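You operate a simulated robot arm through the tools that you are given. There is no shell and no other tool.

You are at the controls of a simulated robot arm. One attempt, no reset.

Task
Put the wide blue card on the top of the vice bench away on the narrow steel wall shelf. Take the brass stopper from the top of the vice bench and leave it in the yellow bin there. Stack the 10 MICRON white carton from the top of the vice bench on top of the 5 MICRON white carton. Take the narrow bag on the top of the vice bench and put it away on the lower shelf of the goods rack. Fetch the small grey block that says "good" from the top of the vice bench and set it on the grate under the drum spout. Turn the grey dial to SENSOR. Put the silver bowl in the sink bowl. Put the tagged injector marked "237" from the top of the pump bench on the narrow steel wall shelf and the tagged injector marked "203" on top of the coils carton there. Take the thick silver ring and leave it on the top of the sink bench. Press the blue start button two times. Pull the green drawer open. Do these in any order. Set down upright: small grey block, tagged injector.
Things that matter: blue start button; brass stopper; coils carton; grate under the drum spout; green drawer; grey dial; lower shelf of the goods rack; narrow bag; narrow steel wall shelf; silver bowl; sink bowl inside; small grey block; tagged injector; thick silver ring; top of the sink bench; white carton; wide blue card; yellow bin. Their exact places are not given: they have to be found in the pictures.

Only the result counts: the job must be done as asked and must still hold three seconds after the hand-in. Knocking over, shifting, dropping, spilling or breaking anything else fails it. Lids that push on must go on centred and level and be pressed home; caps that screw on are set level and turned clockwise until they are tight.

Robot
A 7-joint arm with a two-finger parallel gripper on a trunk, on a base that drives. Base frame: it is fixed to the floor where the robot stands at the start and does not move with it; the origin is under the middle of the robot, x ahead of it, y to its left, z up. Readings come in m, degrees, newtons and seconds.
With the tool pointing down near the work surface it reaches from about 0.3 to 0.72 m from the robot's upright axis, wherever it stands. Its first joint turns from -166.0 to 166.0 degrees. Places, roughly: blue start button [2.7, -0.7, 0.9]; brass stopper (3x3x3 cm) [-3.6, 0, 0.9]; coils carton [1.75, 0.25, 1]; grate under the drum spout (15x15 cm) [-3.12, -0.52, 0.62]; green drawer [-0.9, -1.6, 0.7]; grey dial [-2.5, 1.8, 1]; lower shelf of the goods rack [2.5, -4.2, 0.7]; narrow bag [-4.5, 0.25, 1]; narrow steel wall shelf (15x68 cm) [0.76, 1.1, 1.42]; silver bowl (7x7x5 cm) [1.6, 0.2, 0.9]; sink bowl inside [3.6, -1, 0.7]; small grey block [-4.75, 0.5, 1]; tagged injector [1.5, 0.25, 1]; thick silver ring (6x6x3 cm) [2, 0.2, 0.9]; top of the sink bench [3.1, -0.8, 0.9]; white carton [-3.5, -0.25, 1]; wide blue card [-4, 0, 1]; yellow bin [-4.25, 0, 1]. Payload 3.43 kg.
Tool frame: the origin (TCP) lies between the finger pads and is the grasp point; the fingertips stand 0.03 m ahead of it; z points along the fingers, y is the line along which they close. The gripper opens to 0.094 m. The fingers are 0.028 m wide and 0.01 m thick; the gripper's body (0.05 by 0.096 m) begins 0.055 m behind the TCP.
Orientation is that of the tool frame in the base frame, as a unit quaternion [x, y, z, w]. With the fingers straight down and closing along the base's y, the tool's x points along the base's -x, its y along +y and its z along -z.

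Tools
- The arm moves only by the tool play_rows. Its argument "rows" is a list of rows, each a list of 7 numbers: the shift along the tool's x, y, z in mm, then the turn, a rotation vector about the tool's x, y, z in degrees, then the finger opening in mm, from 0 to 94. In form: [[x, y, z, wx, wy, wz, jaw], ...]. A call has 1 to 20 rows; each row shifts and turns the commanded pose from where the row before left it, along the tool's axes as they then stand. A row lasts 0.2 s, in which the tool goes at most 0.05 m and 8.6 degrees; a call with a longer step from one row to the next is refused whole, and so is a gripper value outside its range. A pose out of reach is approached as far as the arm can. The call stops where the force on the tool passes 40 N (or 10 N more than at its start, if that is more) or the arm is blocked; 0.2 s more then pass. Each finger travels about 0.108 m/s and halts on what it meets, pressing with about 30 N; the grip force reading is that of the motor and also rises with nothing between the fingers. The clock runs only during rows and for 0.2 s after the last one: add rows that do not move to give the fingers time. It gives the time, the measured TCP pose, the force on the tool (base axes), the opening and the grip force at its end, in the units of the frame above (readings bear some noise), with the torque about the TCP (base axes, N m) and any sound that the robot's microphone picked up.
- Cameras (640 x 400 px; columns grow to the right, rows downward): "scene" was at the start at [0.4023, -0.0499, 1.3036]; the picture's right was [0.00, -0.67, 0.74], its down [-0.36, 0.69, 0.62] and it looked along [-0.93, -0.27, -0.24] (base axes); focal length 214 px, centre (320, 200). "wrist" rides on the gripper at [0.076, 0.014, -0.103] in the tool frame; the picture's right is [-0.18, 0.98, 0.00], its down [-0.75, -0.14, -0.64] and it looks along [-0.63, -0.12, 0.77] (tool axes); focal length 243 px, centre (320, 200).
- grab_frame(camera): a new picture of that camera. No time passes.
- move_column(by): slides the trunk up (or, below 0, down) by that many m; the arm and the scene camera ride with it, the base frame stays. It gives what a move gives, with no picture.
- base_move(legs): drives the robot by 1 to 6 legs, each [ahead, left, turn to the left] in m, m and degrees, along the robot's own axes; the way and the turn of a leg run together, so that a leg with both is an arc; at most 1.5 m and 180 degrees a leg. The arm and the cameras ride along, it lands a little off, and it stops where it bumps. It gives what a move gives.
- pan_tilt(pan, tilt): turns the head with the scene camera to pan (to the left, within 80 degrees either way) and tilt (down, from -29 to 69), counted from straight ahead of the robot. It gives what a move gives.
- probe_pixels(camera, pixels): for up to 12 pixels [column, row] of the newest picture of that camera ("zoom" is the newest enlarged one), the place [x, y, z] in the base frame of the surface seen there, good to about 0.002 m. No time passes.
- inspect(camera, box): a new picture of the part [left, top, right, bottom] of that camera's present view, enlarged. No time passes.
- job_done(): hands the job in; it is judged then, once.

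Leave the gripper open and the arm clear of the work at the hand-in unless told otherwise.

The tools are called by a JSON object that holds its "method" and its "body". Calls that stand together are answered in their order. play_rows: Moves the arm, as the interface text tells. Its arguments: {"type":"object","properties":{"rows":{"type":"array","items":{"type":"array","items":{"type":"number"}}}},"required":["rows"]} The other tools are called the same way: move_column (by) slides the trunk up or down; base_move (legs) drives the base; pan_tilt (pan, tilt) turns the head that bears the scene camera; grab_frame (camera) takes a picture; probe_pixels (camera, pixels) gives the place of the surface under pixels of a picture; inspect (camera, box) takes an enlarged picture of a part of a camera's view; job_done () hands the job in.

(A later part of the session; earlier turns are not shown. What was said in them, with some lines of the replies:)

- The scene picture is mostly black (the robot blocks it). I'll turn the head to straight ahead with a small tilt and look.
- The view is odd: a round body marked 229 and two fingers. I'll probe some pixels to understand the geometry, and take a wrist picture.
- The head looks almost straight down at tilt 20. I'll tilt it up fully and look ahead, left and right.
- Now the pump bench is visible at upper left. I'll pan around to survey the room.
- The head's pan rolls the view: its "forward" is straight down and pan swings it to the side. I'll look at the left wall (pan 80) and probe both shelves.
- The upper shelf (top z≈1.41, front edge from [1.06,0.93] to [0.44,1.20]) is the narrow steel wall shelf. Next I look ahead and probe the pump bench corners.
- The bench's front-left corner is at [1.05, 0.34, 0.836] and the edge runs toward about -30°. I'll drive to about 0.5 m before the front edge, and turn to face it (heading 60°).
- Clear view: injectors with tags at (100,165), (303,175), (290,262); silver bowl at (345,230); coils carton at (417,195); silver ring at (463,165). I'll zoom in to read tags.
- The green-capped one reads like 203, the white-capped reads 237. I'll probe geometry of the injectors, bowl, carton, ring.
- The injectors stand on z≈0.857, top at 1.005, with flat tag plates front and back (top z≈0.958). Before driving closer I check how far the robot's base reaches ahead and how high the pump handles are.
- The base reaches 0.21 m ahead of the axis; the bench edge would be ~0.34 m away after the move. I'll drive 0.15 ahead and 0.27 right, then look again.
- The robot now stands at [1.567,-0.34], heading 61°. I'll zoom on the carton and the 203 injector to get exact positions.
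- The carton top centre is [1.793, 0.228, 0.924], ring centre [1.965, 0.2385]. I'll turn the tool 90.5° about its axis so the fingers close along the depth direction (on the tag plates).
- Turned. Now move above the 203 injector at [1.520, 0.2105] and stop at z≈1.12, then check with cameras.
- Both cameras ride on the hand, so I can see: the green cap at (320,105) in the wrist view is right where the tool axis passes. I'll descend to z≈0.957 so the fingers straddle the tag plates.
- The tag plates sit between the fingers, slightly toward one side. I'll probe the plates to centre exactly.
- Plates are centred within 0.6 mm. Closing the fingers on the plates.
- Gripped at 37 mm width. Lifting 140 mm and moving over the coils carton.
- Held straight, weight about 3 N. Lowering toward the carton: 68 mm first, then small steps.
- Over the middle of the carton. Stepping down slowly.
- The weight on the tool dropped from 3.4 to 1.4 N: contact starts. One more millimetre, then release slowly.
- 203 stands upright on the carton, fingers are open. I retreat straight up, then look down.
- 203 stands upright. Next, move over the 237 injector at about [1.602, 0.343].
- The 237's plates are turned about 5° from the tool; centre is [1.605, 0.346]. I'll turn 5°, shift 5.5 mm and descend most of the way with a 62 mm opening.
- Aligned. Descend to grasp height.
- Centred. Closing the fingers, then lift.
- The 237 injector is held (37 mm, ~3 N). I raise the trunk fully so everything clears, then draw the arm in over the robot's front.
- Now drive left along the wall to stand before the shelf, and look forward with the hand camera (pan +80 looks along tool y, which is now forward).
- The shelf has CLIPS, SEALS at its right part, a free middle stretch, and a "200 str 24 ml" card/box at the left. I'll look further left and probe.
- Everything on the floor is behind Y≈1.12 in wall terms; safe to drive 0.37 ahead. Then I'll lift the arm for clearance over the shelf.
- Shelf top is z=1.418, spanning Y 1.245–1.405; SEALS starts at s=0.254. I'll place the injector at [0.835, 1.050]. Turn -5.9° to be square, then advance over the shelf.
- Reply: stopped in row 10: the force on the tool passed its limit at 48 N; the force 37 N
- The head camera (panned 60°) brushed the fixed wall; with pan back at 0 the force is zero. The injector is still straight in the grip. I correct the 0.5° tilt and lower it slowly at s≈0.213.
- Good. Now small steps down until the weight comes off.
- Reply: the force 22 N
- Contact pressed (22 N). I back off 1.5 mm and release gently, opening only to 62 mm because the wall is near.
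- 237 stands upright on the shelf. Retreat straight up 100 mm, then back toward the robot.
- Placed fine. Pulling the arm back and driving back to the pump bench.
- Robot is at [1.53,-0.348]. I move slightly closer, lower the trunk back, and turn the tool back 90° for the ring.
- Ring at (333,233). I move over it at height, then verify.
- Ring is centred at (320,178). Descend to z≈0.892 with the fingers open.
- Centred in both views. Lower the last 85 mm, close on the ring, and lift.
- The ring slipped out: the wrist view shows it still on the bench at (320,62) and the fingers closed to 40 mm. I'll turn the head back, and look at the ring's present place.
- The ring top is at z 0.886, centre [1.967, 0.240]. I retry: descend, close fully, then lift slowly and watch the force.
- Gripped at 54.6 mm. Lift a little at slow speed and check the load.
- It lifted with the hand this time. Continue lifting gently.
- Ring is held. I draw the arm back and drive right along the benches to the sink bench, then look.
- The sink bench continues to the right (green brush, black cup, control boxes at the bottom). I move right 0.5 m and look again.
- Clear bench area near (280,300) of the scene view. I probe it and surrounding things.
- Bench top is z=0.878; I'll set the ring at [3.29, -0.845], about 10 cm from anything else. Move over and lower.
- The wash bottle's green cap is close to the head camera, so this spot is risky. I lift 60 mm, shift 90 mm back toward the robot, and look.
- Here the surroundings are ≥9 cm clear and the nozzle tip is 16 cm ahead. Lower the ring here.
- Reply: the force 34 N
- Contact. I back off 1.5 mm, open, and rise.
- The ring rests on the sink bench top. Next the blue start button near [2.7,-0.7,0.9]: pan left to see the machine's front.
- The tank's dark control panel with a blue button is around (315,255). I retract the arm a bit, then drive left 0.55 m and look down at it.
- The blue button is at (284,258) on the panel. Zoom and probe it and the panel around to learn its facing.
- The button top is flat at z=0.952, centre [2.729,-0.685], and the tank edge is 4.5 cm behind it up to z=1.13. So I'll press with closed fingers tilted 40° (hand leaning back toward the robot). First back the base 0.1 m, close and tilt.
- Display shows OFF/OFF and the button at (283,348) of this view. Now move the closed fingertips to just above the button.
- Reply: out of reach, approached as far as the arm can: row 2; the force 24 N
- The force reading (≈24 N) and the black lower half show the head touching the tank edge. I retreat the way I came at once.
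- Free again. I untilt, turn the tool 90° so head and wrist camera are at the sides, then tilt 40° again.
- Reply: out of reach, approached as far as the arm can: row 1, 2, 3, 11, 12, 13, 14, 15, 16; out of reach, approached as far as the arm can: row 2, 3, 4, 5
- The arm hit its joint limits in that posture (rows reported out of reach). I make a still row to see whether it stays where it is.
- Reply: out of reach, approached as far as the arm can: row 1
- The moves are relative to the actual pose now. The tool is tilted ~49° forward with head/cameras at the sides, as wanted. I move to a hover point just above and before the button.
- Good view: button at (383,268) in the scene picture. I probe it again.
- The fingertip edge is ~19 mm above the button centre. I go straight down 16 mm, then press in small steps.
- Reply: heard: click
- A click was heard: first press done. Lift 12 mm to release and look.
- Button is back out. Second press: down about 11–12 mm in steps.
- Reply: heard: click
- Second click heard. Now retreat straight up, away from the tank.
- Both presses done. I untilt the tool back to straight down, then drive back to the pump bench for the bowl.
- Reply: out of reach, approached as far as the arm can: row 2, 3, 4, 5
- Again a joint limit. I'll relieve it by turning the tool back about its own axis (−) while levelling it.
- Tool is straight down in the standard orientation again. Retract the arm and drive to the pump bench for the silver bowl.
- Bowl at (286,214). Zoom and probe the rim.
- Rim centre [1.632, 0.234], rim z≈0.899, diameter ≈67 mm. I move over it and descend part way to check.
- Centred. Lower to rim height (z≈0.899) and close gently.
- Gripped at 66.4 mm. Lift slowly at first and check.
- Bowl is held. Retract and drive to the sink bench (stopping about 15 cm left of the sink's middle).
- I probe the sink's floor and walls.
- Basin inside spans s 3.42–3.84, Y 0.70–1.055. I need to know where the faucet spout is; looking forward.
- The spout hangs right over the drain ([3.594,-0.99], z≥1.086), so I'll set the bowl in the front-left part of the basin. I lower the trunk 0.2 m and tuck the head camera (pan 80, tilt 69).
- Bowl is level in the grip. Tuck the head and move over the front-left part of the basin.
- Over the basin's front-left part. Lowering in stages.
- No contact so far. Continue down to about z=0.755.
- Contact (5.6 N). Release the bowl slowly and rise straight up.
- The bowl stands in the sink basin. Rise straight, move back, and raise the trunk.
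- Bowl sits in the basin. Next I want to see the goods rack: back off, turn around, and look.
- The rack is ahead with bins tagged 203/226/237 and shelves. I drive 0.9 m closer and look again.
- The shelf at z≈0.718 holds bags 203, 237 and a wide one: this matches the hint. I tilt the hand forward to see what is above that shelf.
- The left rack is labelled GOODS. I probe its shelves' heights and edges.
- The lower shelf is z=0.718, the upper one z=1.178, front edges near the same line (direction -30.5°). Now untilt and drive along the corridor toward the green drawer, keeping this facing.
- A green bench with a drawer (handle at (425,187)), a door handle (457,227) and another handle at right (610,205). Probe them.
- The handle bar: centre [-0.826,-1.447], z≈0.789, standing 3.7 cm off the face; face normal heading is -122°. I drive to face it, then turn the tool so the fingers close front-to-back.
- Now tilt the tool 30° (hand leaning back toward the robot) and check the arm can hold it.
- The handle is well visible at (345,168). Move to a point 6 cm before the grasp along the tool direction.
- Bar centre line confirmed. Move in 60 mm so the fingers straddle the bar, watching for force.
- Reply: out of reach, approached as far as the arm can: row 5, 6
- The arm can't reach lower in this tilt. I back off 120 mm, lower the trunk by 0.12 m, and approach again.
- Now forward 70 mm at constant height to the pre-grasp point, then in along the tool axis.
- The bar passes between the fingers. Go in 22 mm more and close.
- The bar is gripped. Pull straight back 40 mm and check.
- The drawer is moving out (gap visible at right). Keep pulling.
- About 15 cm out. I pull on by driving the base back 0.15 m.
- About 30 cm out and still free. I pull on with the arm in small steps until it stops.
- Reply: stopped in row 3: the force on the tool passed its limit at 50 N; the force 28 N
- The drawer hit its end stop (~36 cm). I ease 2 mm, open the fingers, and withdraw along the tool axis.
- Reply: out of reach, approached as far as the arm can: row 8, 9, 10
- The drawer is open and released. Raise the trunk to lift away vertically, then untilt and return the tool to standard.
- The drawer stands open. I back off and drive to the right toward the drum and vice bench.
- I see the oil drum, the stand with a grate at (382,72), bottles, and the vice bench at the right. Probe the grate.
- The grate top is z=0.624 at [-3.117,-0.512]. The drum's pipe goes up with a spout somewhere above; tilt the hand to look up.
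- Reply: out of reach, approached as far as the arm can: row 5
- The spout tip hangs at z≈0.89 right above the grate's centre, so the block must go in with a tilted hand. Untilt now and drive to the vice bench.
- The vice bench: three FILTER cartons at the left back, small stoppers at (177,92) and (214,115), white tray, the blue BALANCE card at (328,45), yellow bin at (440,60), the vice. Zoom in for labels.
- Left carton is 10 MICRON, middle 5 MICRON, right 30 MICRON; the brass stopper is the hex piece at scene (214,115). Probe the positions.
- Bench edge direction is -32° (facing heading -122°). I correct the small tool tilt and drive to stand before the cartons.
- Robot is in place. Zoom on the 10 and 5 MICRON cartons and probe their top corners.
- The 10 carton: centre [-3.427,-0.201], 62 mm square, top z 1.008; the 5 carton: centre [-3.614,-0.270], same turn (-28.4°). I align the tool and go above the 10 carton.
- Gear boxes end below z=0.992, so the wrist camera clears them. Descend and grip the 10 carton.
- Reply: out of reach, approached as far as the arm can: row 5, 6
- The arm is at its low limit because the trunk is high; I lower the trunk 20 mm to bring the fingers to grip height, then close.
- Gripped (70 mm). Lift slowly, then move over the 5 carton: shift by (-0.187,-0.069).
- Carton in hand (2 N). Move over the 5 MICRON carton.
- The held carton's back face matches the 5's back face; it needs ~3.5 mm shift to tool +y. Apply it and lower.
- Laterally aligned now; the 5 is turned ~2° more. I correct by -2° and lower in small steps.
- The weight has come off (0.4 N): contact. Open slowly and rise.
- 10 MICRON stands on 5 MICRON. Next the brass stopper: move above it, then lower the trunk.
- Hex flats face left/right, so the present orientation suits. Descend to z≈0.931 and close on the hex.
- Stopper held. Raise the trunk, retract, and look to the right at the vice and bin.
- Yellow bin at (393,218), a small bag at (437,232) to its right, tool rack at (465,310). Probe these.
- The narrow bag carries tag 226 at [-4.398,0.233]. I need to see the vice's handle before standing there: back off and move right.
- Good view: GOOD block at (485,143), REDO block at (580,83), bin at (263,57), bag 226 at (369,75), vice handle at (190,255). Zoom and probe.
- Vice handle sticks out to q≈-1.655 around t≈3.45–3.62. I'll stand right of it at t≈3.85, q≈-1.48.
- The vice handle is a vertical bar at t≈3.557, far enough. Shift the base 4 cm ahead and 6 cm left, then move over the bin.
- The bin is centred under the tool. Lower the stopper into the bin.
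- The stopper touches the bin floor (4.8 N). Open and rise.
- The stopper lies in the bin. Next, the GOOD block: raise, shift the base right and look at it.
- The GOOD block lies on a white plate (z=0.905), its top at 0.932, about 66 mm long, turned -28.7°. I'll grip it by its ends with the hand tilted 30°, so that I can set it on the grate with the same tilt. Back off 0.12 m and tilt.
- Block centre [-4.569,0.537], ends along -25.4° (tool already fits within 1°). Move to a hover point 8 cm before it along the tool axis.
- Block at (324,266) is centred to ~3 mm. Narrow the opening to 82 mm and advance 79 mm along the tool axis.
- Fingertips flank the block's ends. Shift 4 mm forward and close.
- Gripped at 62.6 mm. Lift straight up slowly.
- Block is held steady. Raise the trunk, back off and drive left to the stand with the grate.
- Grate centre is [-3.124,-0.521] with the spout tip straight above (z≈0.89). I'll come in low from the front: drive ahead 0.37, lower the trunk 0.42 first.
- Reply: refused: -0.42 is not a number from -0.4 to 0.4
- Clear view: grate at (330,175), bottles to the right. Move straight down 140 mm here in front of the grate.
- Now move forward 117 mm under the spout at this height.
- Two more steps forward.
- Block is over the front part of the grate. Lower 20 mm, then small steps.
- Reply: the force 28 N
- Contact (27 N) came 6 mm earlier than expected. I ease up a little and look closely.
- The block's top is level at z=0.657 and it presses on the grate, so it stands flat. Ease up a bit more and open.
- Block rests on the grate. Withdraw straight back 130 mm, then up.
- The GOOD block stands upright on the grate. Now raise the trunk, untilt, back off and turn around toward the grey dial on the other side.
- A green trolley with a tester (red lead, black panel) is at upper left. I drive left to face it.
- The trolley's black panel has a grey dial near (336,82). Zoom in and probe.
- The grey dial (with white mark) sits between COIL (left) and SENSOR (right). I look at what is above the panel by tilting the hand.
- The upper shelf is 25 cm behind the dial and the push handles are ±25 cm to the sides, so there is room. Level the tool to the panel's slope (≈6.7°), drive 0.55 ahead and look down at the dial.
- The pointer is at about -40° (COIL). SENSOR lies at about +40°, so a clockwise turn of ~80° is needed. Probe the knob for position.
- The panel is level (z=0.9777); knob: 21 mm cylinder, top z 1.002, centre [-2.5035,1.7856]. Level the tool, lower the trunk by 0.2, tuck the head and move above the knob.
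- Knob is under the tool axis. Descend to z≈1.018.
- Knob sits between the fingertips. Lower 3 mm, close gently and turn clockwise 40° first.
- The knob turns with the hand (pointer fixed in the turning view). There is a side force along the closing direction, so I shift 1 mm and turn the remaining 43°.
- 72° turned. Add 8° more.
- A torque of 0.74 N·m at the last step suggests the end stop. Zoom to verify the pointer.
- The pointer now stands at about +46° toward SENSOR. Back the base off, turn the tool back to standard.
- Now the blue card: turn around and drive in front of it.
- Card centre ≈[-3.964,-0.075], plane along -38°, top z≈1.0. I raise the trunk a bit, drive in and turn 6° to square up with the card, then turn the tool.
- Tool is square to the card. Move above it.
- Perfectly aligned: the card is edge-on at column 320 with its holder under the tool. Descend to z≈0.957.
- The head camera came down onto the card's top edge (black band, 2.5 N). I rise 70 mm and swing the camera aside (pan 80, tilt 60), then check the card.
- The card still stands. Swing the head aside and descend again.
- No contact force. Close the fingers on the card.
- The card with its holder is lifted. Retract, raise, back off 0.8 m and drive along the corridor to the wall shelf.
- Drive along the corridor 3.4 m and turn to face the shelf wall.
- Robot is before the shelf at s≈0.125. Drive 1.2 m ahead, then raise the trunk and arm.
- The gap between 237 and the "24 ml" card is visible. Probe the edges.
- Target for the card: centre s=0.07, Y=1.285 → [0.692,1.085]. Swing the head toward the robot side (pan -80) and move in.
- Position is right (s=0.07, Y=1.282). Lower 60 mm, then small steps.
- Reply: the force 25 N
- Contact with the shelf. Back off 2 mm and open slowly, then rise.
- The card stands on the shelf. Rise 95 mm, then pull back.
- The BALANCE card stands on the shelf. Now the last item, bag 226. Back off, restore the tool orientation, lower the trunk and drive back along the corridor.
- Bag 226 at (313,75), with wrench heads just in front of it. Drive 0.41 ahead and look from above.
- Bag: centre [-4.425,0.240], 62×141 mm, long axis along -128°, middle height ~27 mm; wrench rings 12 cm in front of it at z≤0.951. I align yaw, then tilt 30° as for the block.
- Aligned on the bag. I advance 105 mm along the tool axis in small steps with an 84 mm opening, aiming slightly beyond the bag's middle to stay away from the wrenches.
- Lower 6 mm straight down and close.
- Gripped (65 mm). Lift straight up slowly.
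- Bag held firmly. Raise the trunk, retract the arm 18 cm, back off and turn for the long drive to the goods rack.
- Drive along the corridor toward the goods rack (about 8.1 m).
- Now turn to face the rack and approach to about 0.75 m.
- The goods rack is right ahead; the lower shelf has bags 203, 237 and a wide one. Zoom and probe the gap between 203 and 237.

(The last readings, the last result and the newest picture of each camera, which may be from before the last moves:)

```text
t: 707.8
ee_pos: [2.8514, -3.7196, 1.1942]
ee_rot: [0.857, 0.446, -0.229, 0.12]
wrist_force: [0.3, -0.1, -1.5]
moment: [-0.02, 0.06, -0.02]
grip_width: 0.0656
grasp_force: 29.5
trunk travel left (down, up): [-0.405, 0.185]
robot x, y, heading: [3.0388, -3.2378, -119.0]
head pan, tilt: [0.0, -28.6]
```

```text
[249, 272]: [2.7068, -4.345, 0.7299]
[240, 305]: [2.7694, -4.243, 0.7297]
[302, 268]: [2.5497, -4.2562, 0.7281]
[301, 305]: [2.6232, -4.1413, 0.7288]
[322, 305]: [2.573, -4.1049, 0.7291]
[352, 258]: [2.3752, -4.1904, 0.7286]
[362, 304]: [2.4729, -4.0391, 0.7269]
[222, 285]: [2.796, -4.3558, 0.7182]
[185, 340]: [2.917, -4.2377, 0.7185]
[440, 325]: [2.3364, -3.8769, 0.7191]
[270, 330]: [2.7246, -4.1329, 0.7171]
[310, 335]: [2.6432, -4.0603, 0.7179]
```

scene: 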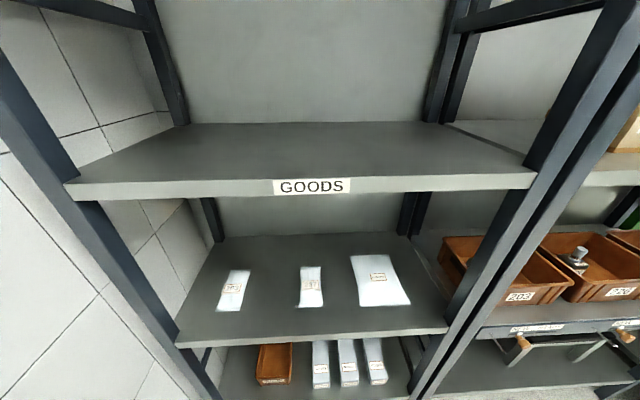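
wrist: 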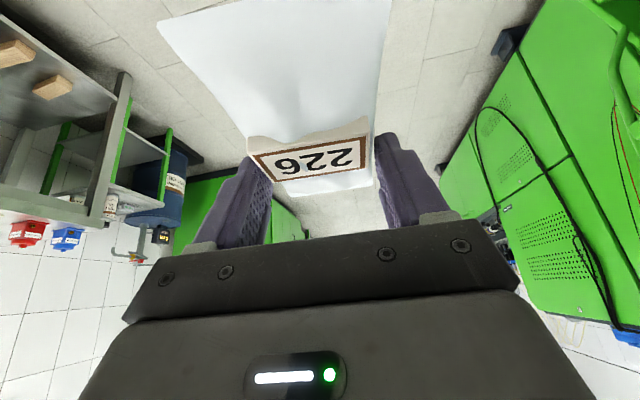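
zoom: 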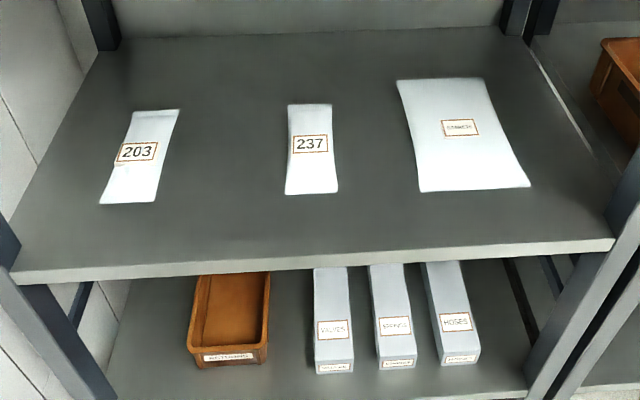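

The gap between the bags spans u 4.365–4.54; I'll set 226 in its middle at [2.695,-4.201], about 9 cm inside the front edge. First fix yaw (+4.4°) and lower the trunk while still outside the rack.

{"method": "play_rows", "body": {"rows": [[0, 0, 0, -2.2, 0, -3.8, 20], [0, 0, 0, 0, 0, 0, 20]]}}

{"method": "move_column", "body": {"by": -0.38}}

{"method": "base_move", "body": {"legs": [[0, 0.1, 0]]}}

{"method": "grab_frame", "body": {"camera": "scene"}}

{"method": "pan_tilt", "body": {"pan": -80, "tilt": 60}}

{"method": "grab_frame", "body": {"camera": "scene"}}

```text
t: 708.4
ee_pos: [2.8503, -3.7198, 1.1934]
ee_rot: [0.839, 0.479, -0.225, 0.129]
wrist_force: [-0.2, 0.4, -1.3]
moment: [-0.06, -0.01, 0.02]
grip_width: 0.0656
grasp_force: 30.1
trunk travel left (down, up): [-0.405, 0.185]
robot x, y, heading: [3.039, -3.2337, -118.9]
head pan, tilt: [0.0, -28.6]
```

```text
t: 712.1
ee_pos: [2.851, -3.7192, 0.8133]
ee_rot: [0.839, 0.478, -0.225, 0.129]
wrist_force: [0.0, -0.2, -2.1]
moment: [-0.05, 0.04, 0.0]
grip_width: 0.0653
grasp_force: 30.1
trunk travel left (down, up): [-0.025, 0.565]
robot x, y, heading: [3.0395, -3.234, -119.1]
head pan, tilt: [0.0, -28.6]
```

```text
t: 713.2
ee_pos: [2.938, -3.7687, 0.8133]
ee_rot: [0.839, 0.478, -0.225, 0.129]
wrist_force: [0.7, 0.6, -2.1]
moment: [-0.02, -0.03, 0.02]
grip_width: 0.0656
grasp_force: 29.8
trunk travel left (down, up): [-0.025, 0.565]
robot x, y, heading: [3.1255, -3.2863, -119.3]
head pan, tilt: [0.0, -28.6]
```

```text
taken
```

scene: 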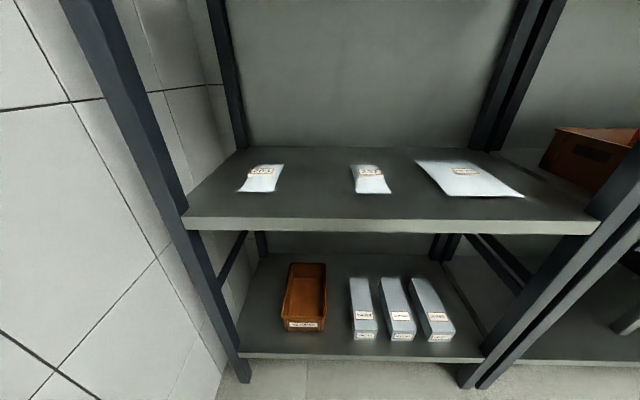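

```text
t: 714.9
ee_pos: [2.9385, -3.7672, 0.8129]
ee_rot: [0.84, 0.477, -0.225, 0.129]
wrist_force: [-0.5, -0.9, -1.4]
moment: [-0.04, 0.02, -0.06]
grip_width: 0.0657
grasp_force: 30.1
trunk travel left (down, up): [-0.025, 0.565]
robot x, y, heading: [3.1275, -3.2822, -119.1]
head pan, tilt: [-80.0, 60.0]
```

```text
taken
```

scene: 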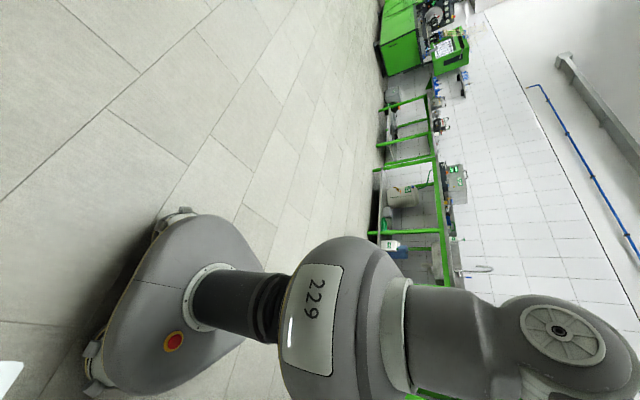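

{"method": "probe_pixels", "body": {"camera": "scene", "pixels": [[565, 330], [600, 330], [560, 300], [450, 310], [620, 370], [560, 390], [350, 320], [620, 345]]}}

{"method": "pan_tilt", "body": {"pan": -80, "tilt": 69}}

{"method": "grab_frame", "body": {"camera": "scene"}}

```text
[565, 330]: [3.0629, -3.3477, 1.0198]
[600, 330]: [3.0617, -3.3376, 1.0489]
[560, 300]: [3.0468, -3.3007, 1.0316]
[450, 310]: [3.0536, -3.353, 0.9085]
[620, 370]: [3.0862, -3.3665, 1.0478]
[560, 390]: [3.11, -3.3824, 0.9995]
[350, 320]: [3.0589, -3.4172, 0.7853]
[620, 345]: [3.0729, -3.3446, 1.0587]
```

```text
t: 715.6
ee_pos: [2.9382, -3.7673, 0.8141]
ee_rot: [0.84, 0.478, -0.224, 0.129]
wrist_force: [0.6, 0.5, -2.9]
moment: [0.0, 0.02, 0.02]
grip_width: 0.0654
grasp_force: 30.2
trunk travel left (down, up): [-0.025, 0.565]
robot x, y, heading: [3.1247, -3.2856, -119.2]
head pan, tilt: [-80.0, 68.8]
```

```text
taken
```

scene: 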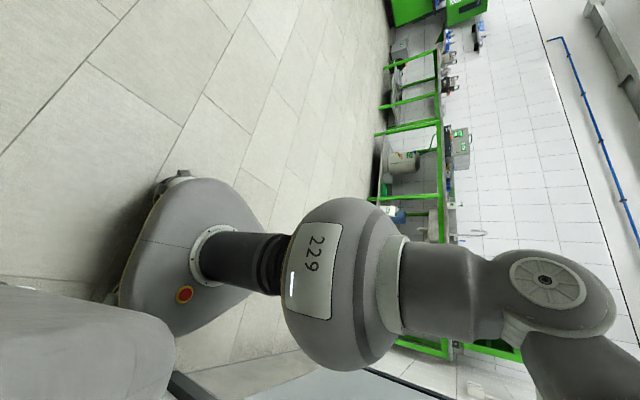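

{"method": "pan_tilt", "body": {"pan": 80, "tilt": 69}}

{"method": "grab_frame", "body": {"camera": "scene"}}

```text
t: 718.0
ee_pos: [2.9379, -3.768, 0.8128]
ee_rot: [0.84, 0.477, -0.224, 0.129]
wrist_force: [0.0, -0.5, -2.1]
moment: [0.03, 0.01, 0.02]
grip_width: 0.0654
grasp_force: 30.0
trunk travel left (down, up): [-0.025, 0.565]
robot x, y, heading: [3.1302, -3.283, -119.3]
head pan, tilt: [80.0, 68.8]
```

```text
taken
```

scene: 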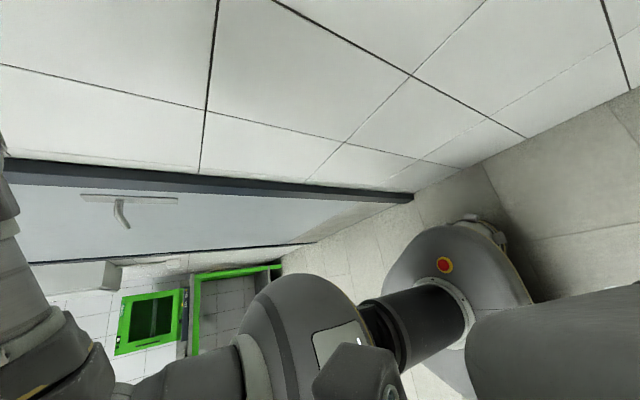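

{"method": "probe_pixels", "body": {"camera": "scene", "pixels": [[20, 290], [60, 370], [5, 200], [15, 240], [190, 385], [350, 375], [90, 390], [30, 340], [550, 350]]}}

```text
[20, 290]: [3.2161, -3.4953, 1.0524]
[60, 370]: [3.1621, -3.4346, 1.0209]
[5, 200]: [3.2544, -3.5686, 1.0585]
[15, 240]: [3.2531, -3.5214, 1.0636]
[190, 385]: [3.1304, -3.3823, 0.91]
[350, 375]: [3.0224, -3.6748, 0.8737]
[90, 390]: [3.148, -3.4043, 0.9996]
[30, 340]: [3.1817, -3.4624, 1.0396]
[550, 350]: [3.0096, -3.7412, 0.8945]
```

{"method": "probe_pixels", "body": {"camera": "scene", "pixels": [[100, 100], [300, 60], [450, 40], [120, 190], [300, 195], [450, 200], [250, 300]]}}

```text
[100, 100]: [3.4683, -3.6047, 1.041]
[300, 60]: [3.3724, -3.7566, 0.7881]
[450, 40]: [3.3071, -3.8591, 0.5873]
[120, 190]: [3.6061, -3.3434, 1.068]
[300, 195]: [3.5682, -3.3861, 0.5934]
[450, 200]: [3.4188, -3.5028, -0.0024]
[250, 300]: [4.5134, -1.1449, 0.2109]
```

The elbow swings out to the left (u≈4.65, z≈1.06) and stays well behind the rack's front; wall at u≈4.815. So it's safe to drive in 0.42 m at this height. Set the head to look forward-down first.

{"method": "pan_tilt", "body": {"pan": 0, "tilt": 0}}

{"method": "base_move", "body": {"legs": [[0.3, 0, 0]]}}

{"method": "grab_frame", "body": {"camera": "scene"}}

{"method": "grab_frame", "body": {"camera": "wrist"}}

```text
t: 719.6
ee_pos: [2.9382, -3.7683, 0.8137]
ee_rot: [0.84, 0.477, -0.224, 0.129]
wrist_force: [-0.3, 0.1, -1.9]
moment: [-0.03, -0.02, -0.04]
grip_width: 0.0654
grasp_force: 30.3
trunk travel left (down, up): [-0.025, 0.565]
robot x, y, heading: [3.127, -3.2878, -119.2]
head pan, tilt: [0.0, 0.0]
```

```text
t: 721.6
ee_pos: [2.7841, -4.035, 0.8127]
ee_rot: [0.841, 0.475, -0.226, 0.129]
wrist_force: [-0.4, -0.8, -1.7]
moment: [-0.03, 0.03, -0.02]
grip_width: 0.0654
grasp_force: 30.3
trunk travel left (down, up): [-0.025, 0.565]
robot x, y, heading: [2.9762, -3.5522, -119.4]
head pan, tilt: [0.0, 0.0]
```

```text
taken
```

scene: 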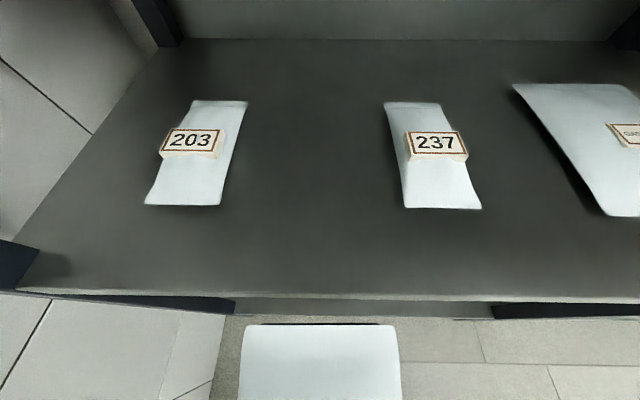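

```text
taken
```

wrist: 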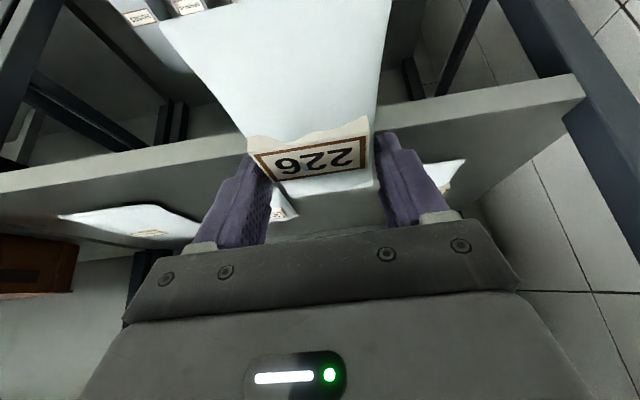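

Well aligned with the gap (bag at col 320, gap centre ≈315). Drive 0.15 m further in.

{"method": "base_move", "body": {"legs": [[0.15, 0, 0]]}}

{"method": "grab_frame", "body": {"camera": "scene"}}

{"method": "grab_frame", "body": {"camera": "wrist"}}

```text
t: 723.0
ee_pos: [2.7117, -4.1639, 0.8145]
ee_rot: [0.841, 0.475, -0.225, 0.129]
wrist_force: [0.7, -0.3, -1.5]
moment: [-0.03, 0.03, 0.03]
grip_width: 0.0656
grasp_force: 29.9
trunk travel left (down, up): [-0.025, 0.565]
robot x, y, heading: [2.9, -3.6801, -119.6]
head pan, tilt: [0.0, 0.0]
```

```text
taken
```

scene: 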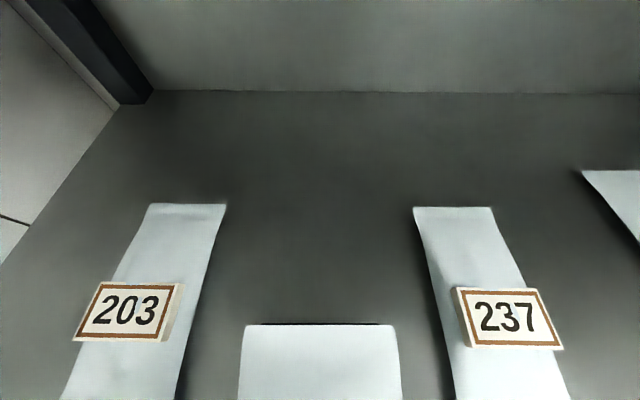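

```text
taken
```

wrist: 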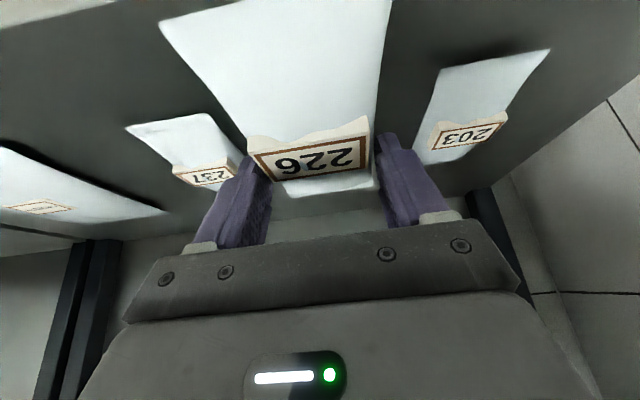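

Centred in the gap. Advance 36 mm with the arm, then lower.

{"method": "play_rows", "body": {"rows": [[-10.4, 0, 6, 0, 0, 0, 20], [-10.4, 0, 6, 0, 0, 0, 20], [-10.4, 0, 6, 0, 0, 0, 20], [0, 0, 0, 0, 0, 0, 20]]}}

{"method": "play_rows", "body": {"rows": [[5, 0, 8.67, 0, 0, 0, 20], [6, 0, 10.4, 0, 0, 0, 20], [6, 0, 10.4, 0, 0, 0, 20], [5, 0, 8.67, 0, 0, 0, 20], [0, 0, 0, 0, 0, 0, 20]]}}

{"method": "grab_frame", "body": {"camera": "wrist"}}

```text
t: 724.0
ee_pos: [2.6934, -4.1953, 0.8132]
ee_rot: [0.841, 0.475, -0.225, 0.128]
wrist_force: [1.0, 0.0, -1.2]
moment: [0.0, 0.06, 0.01]
grip_width: 0.0655
grasp_force: 29.5
trunk travel left (down, up): [-0.025, 0.565]
robot x, y, heading: [2.9028, -3.6839, -119.5]
head pan, tilt: [0.0, 0.0]
```

```text
t: 725.2
ee_pos: [2.6915, -4.1964, 0.7691]
ee_rot: [0.841, 0.476, -0.225, 0.128]
wrist_force: [-0.2, 1.4, -1.9]
moment: [-0.04, 0.02, 0.01]
grip_width: 0.0655
grasp_force: 30.1
trunk travel left (down, up): [-0.025, 0.565]
robot x, y, heading: [2.9039, -3.6829, -119.4]
head pan, tilt: [0.0, 0.0]
```

```text
taken
```

wrist: 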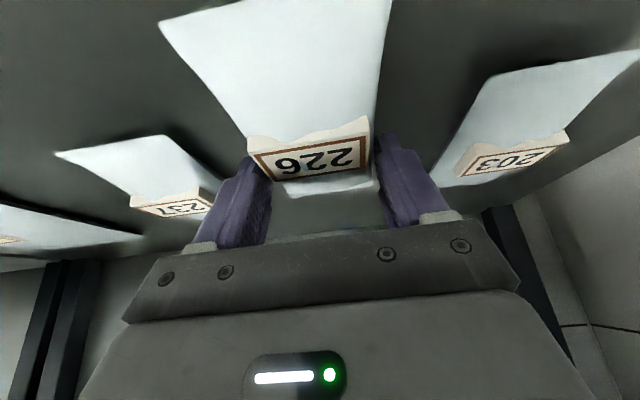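

{"method": "play_rows", "body": {"rows": [[1.5, 0, 2.6, 0, 0, 0, 20], [1.5, 0, 2.6, 0, 0, 0, 20], [0, 0, 0, 0, 0, 0, 20]]}}

{"method": "play_rows", "body": {"rows": [[1, 0, 1.73, 0, 0, 0, 20], [1, 0, 1.73, 0, 0, 0, 20], [0, 0, 0, 0, 0, 0, 20]]}}

```text
t: 726.0
ee_pos: [2.6926, -4.1964, 0.7637]
ee_rot: [0.841, 0.475, -0.225, 0.129]
wrist_force: [-0.1, 0.4, -2.4]
moment: [-0.01, 0.03, 0.01]
grip_width: 0.0652
grasp_force: 30.0
trunk travel left (down, up): [-0.025, 0.565]
robot x, y, heading: [2.9033, -3.6857, -119.4]
head pan, tilt: [0.0, 0.0]
```

```text
t: 726.8
ee_pos: [2.692, -4.1962, 0.7587]
ee_rot: [0.841, 0.476, -0.224, 0.128]
wrist_force: [-0.2, -0.7, -2.4]
moment: [-0.08, 0.01, -0.01]
grip_width: 0.0655
grasp_force: 29.7
trunk travel left (down, up): [-0.025, 0.565]
robot x, y, heading: [2.9061, -3.6858, -119.6]
head pan, tilt: [0.0, 0.0]
```

{"method": "play_rows", "body": {"rows": [[0.5, 0, 0.87, 0, 0, 0, 20], [0.5, 0, 0.87, 0, 0, 0, 20], [0, 0, 0, 0, 0, 0, 20]]}}

{"method": "play_rows", "body": {"rows": [[0.5, 0, 0.87, 0, 0, 0, 20], [0.5, 0, 0.87, 0, 0, 0, 20], [0, 0, 0, 0, 0, 0, 20]]}}

```text
t: 727.6
ee_pos: [2.6912, -4.1955, 0.7579]
ee_rot: [0.841, 0.475, -0.227, 0.129]
wrist_force: [0.7, -1.2, 11.6]
moment: [0.56, -0.15, -0.01]
grip_width: 0.0657
grasp_force: 29.9
trunk travel left (down, up): [-0.025, 0.565]
robot x, y, heading: [2.9042, -3.6818, -119.4]
head pan, tilt: [0.0, 0.0]
```

```text
t: 728.4
ee_pos: [2.6917, -4.1955, 0.7572]
ee_rot: [0.841, 0.474, -0.228, 0.129]
wrist_force: [-1.2, -1.7, 25.8]
moment: [-0.33, 0.28, -0.04]
grip_width: 0.0657
grasp_force: 30.2
trunk travel left (down, up): [-0.025, 0.565]
robot x, y, heading: [2.9045, -3.6838, -119.3]
head pan, tilt: [0.0, 0.0]
```

The bag rests on the shelf (26 N). Ease off 1.5 mm and open to 84 mm slowly.

{"method": "play_rows", "body": {"rows": [[-0.75, 0, -1.3, 0, 0, 0, 20], [0, 0, 0, 0, 0, 0, 20], [0, 0, 0, 0, 0, 0, 62], [0, 0, 0, 0, 0, 0, 68], [0, 0, 0, 0, 0, 0, 76], [0, 0, 0, 0, 0, 0, 82], [0, 0, 0, 0, 0, 0, 82]]}}

{"method": "grab_frame", "body": {"camera": "wrist"}}

{"method": "grab_frame", "body": {"camera": "scene"}}

```text
t: 730.0
ee_pos: [2.6915, -4.1955, 0.7565]
ee_rot: [0.841, 0.475, -0.225, 0.128]
wrist_force: [-0.6, -0.4, -0.6]
moment: [0.03, -0.01, 0.0]
grip_width: 0.0821
grasp_force: 0.1
trunk travel left (down, up): [-0.025, 0.565]
robot x, y, heading: [2.9, -3.6826, -119.5]
head pan, tilt: [0.0, 0.0]
```

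```text
taken
```

wrist: 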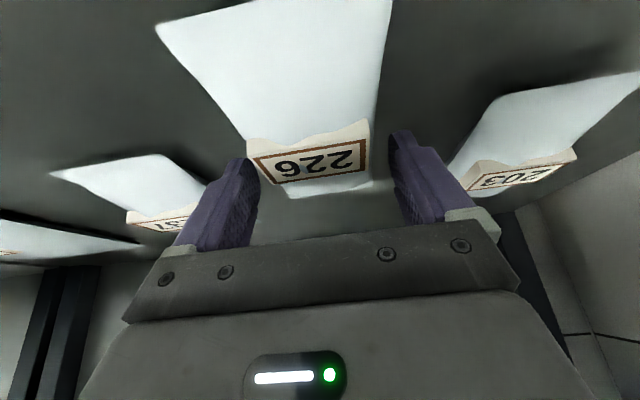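

```text
taken
```

scene: 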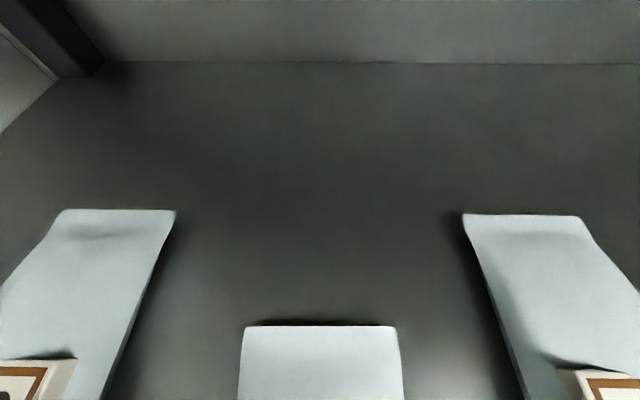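

Released. Withdraw up-back along the tool axis, then back the base out.

{"method": "play_rows", "body": {"rows": [[0, 0, -8, 0, 0, 0, 82], [0, 0, -15, 0, 0, 0, 82], [0, 0, -20, 0, 0, 0, 82], [0, 0, -20, 0, 0, 0, 82], [0, 0, 0, 0, 0, 0, 82]]}}

{"method": "base_move", "body": {"legs": [[-0.5, 0, 0]]}}

{"method": "pan_tilt", "body": {"pan": 0, "tilt": -29}}

{"method": "grab_frame", "body": {"camera": "scene"}}

```text
t: 731.2
ee_pos: [2.7102, -4.1687, 0.8119]
ee_rot: [0.841, 0.475, -0.226, 0.128]
wrist_force: [0.2, -0.3, -0.6]
moment: [0.01, -0.03, -0.02]
grip_width: 0.082
grasp_force: 0.1
trunk travel left (down, up): [-0.025, 0.565]
robot x, y, heading: [2.903, -3.6863, -119.3]
head pan, tilt: [0.0, 0.0]
```

```text
t: 734.1
ee_pos: [2.9539, -3.7379, 0.8105]
ee_rot: [0.84, 0.476, -0.225, 0.129]
wrist_force: [0.6, 0.2, -0.7]
moment: [0.01, 0.01, -0.01]
grip_width: 0.082
grasp_force: 0.1
trunk travel left (down, up): [-0.025, 0.565]
robot x, y, heading: [3.1506, -3.2502, -119.2]
head pan, tilt: [0.0, 0.0]
```

```text
t: 735.1
ee_pos: [2.9539, -3.7357, 0.8095]
ee_rot: [0.84, 0.476, -0.225, 0.129]
wrist_force: [-0.1, 0.6, 0.1]
moment: [-0.02, 0.01, 0.02]
grip_width: 0.0821
grasp_force: 0.0
trunk travel left (down, up): [-0.025, 0.565]
robot x, y, heading: [3.146, -3.2517, -119.3]
head pan, tilt: [0.0, -28.6]
```

```text
taken
```

scene: 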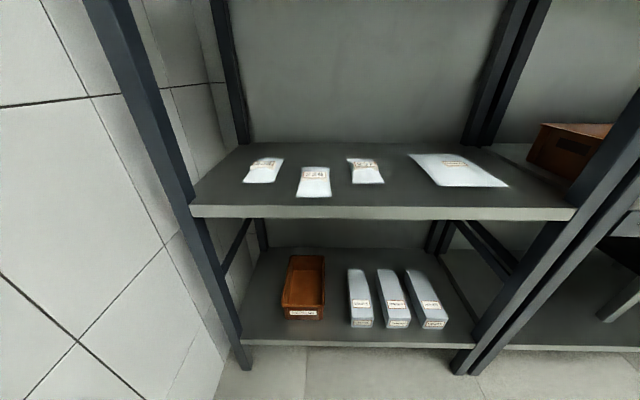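

Bag 226 lies on the lower shelf between its neighbours. I open fully, level the tool and raise it clear, then take a last look.

{"method": "move_column", "body": {"by": 0.3}}

{"method": "play_rows", "body": {"rows": [[0, 0, 0, 0, 7.5, 0, 94], [0, 0, 0, 0, 7.5, 0, 94], [0, 0, 0, 0, 7.5, 0, 94], [0, 0, 0, 0, 7.5, 0, 94], [0, 0, 0, 0, 0, 0, 94]]}}

{"method": "base_move", "body": {"legs": [[-0.6, 0, 0]]}}

{"method": "grab_frame", "body": {"camera": "scene"}}

```text
t: 738.1
ee_pos: [2.9535, -3.7371, 1.1106]
ee_rot: [0.841, 0.476, -0.224, 0.128]
wrist_force: [-0.3, -0.6, -0.5]
moment: [0.04, 0.01, -0.01]
grip_width: 0.0818
grasp_force: 0.0
trunk travel left (down, up): [-0.325, 0.265]
robot x, y, heading: [3.1465, -3.2565, -119.3]
head pan, tilt: [0.0, -28.6]
```

```text
t: 739.3
ee_pos: [2.9536, -3.7363, 1.1119]
ee_rot: [0.87, 0.492, 0.0, 0.001]
wrist_force: [0.2, 0.4, -0.1]
moment: [0.01, -0.02, 0.04]
grip_width: 0.094
grasp_force: 0.0
trunk travel left (down, up): [-0.325, 0.265]
robot x, y, heading: [3.1487, -3.2486, -119.0]
head pan, tilt: [0.0, -28.6]
```

```text
t: 742.6
ee_pos: [3.2433, -3.2163, 1.1117]
ee_rot: [0.873, 0.488, 0.0, 0.001]
wrist_force: [-0.2, 0.2, 0.6]
moment: [-0.03, -0.01, 0.03]
grip_width: 0.0942
grasp_force: 0.2
trunk travel left (down, up): [-0.325, 0.265]
robot x, y, heading: [3.4442, -2.7319, -119.9]
head pan, tilt: [0.0, -28.6]
```

```text
taken
```

scene: 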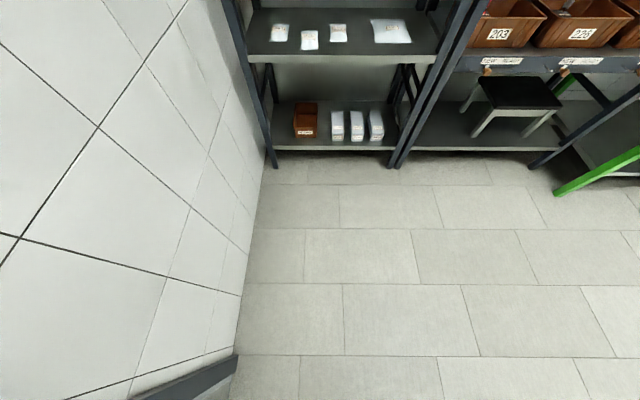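

All eleven jobs have been carried out, as far as my readings and pictures show:

- **Blue card:** the BALANCE card stands on the narrow wall shelf.
- **Brass stopper:** it lies in the yellow bin.
- **Cartons:** 10 MICRON stands on 5 MICRON.
- **Narrow bag:** bag 226 lies on the lower shelf of the goods rack.
- **GOOD block:** it stands upright on the grate under the spout.
- **Grey dial:** it points to SENSOR, about 46° right of up.
- **Silver bowl:** it stands in the sink bowl.
- **Injectors:** 237 stands on the wall shelf and 203 on the coils carton, both upright.
- **Silver ring:** it lies on the sink bench top.
- **Blue start button:** I pressed it twice and heard two clicks.
- **Green drawer:** it is open to its end stop.

The head camera touched the bath tank once (about 24 N). The start button probed at the same place afterwards, so the tank did not seem to move. It also brushed the fixed wall behind the shelf.

The gripper is open and the arm is clear, so I hand in.

{"method": "job_done", "body": {}}

```text
The job is handed in.
```

I carried out all eleven jobs and handed in; the judge's result has not come back to me. What I saw or read after each one:

| Job | What I saw or read |
|---|---|
| Blue card | The BALANCE card stands on the narrow steel wall shelf. |
| Brass stopper | It lies in the yellow bin. |
| White cartons | 10 MICRON stands on 5 MICRON. |
| Narrow bag | Bag 226 lies on the lower shelf of the goods rack, between 203 and 237. |
| Grey block | GOOD stands upright on the grate, about 4 cm in front of the spout. |
| Grey dial | The pointer is at SENSOR, about 46° right of straight up. |
| Silver bowl | It stands in the sink bowl. |
| Injectors | 237 stands upright on the wall shelf and 203 upright on the coils carton. |
| Silver ring | It lies on the sink bench top. It slipped out of the first grip at the pump bench and held on the second. |
| Blue start button | I pressed it twice and heard two clicks. |
| Green drawer | It is open to its end stop, about 36 cm. |

I did not go back for a last look at everything before handing in. The ring and bowl, for example, I last saw soon after setting them down.

The head camera touched three things:
- **Wall:** it brushed the fixed wall behind the shelf.
- **Bath tank:** it pressed against the tank edge with about 24 N. The start button probed at the same place afterwards, so I don't think the tank moved.
- **Blue card:** it pressed lightly (2.5 N) on the card's top edge before I gripped it. The card stayed standing.

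At hand-in the gripper was open and the arm was clear of the work.
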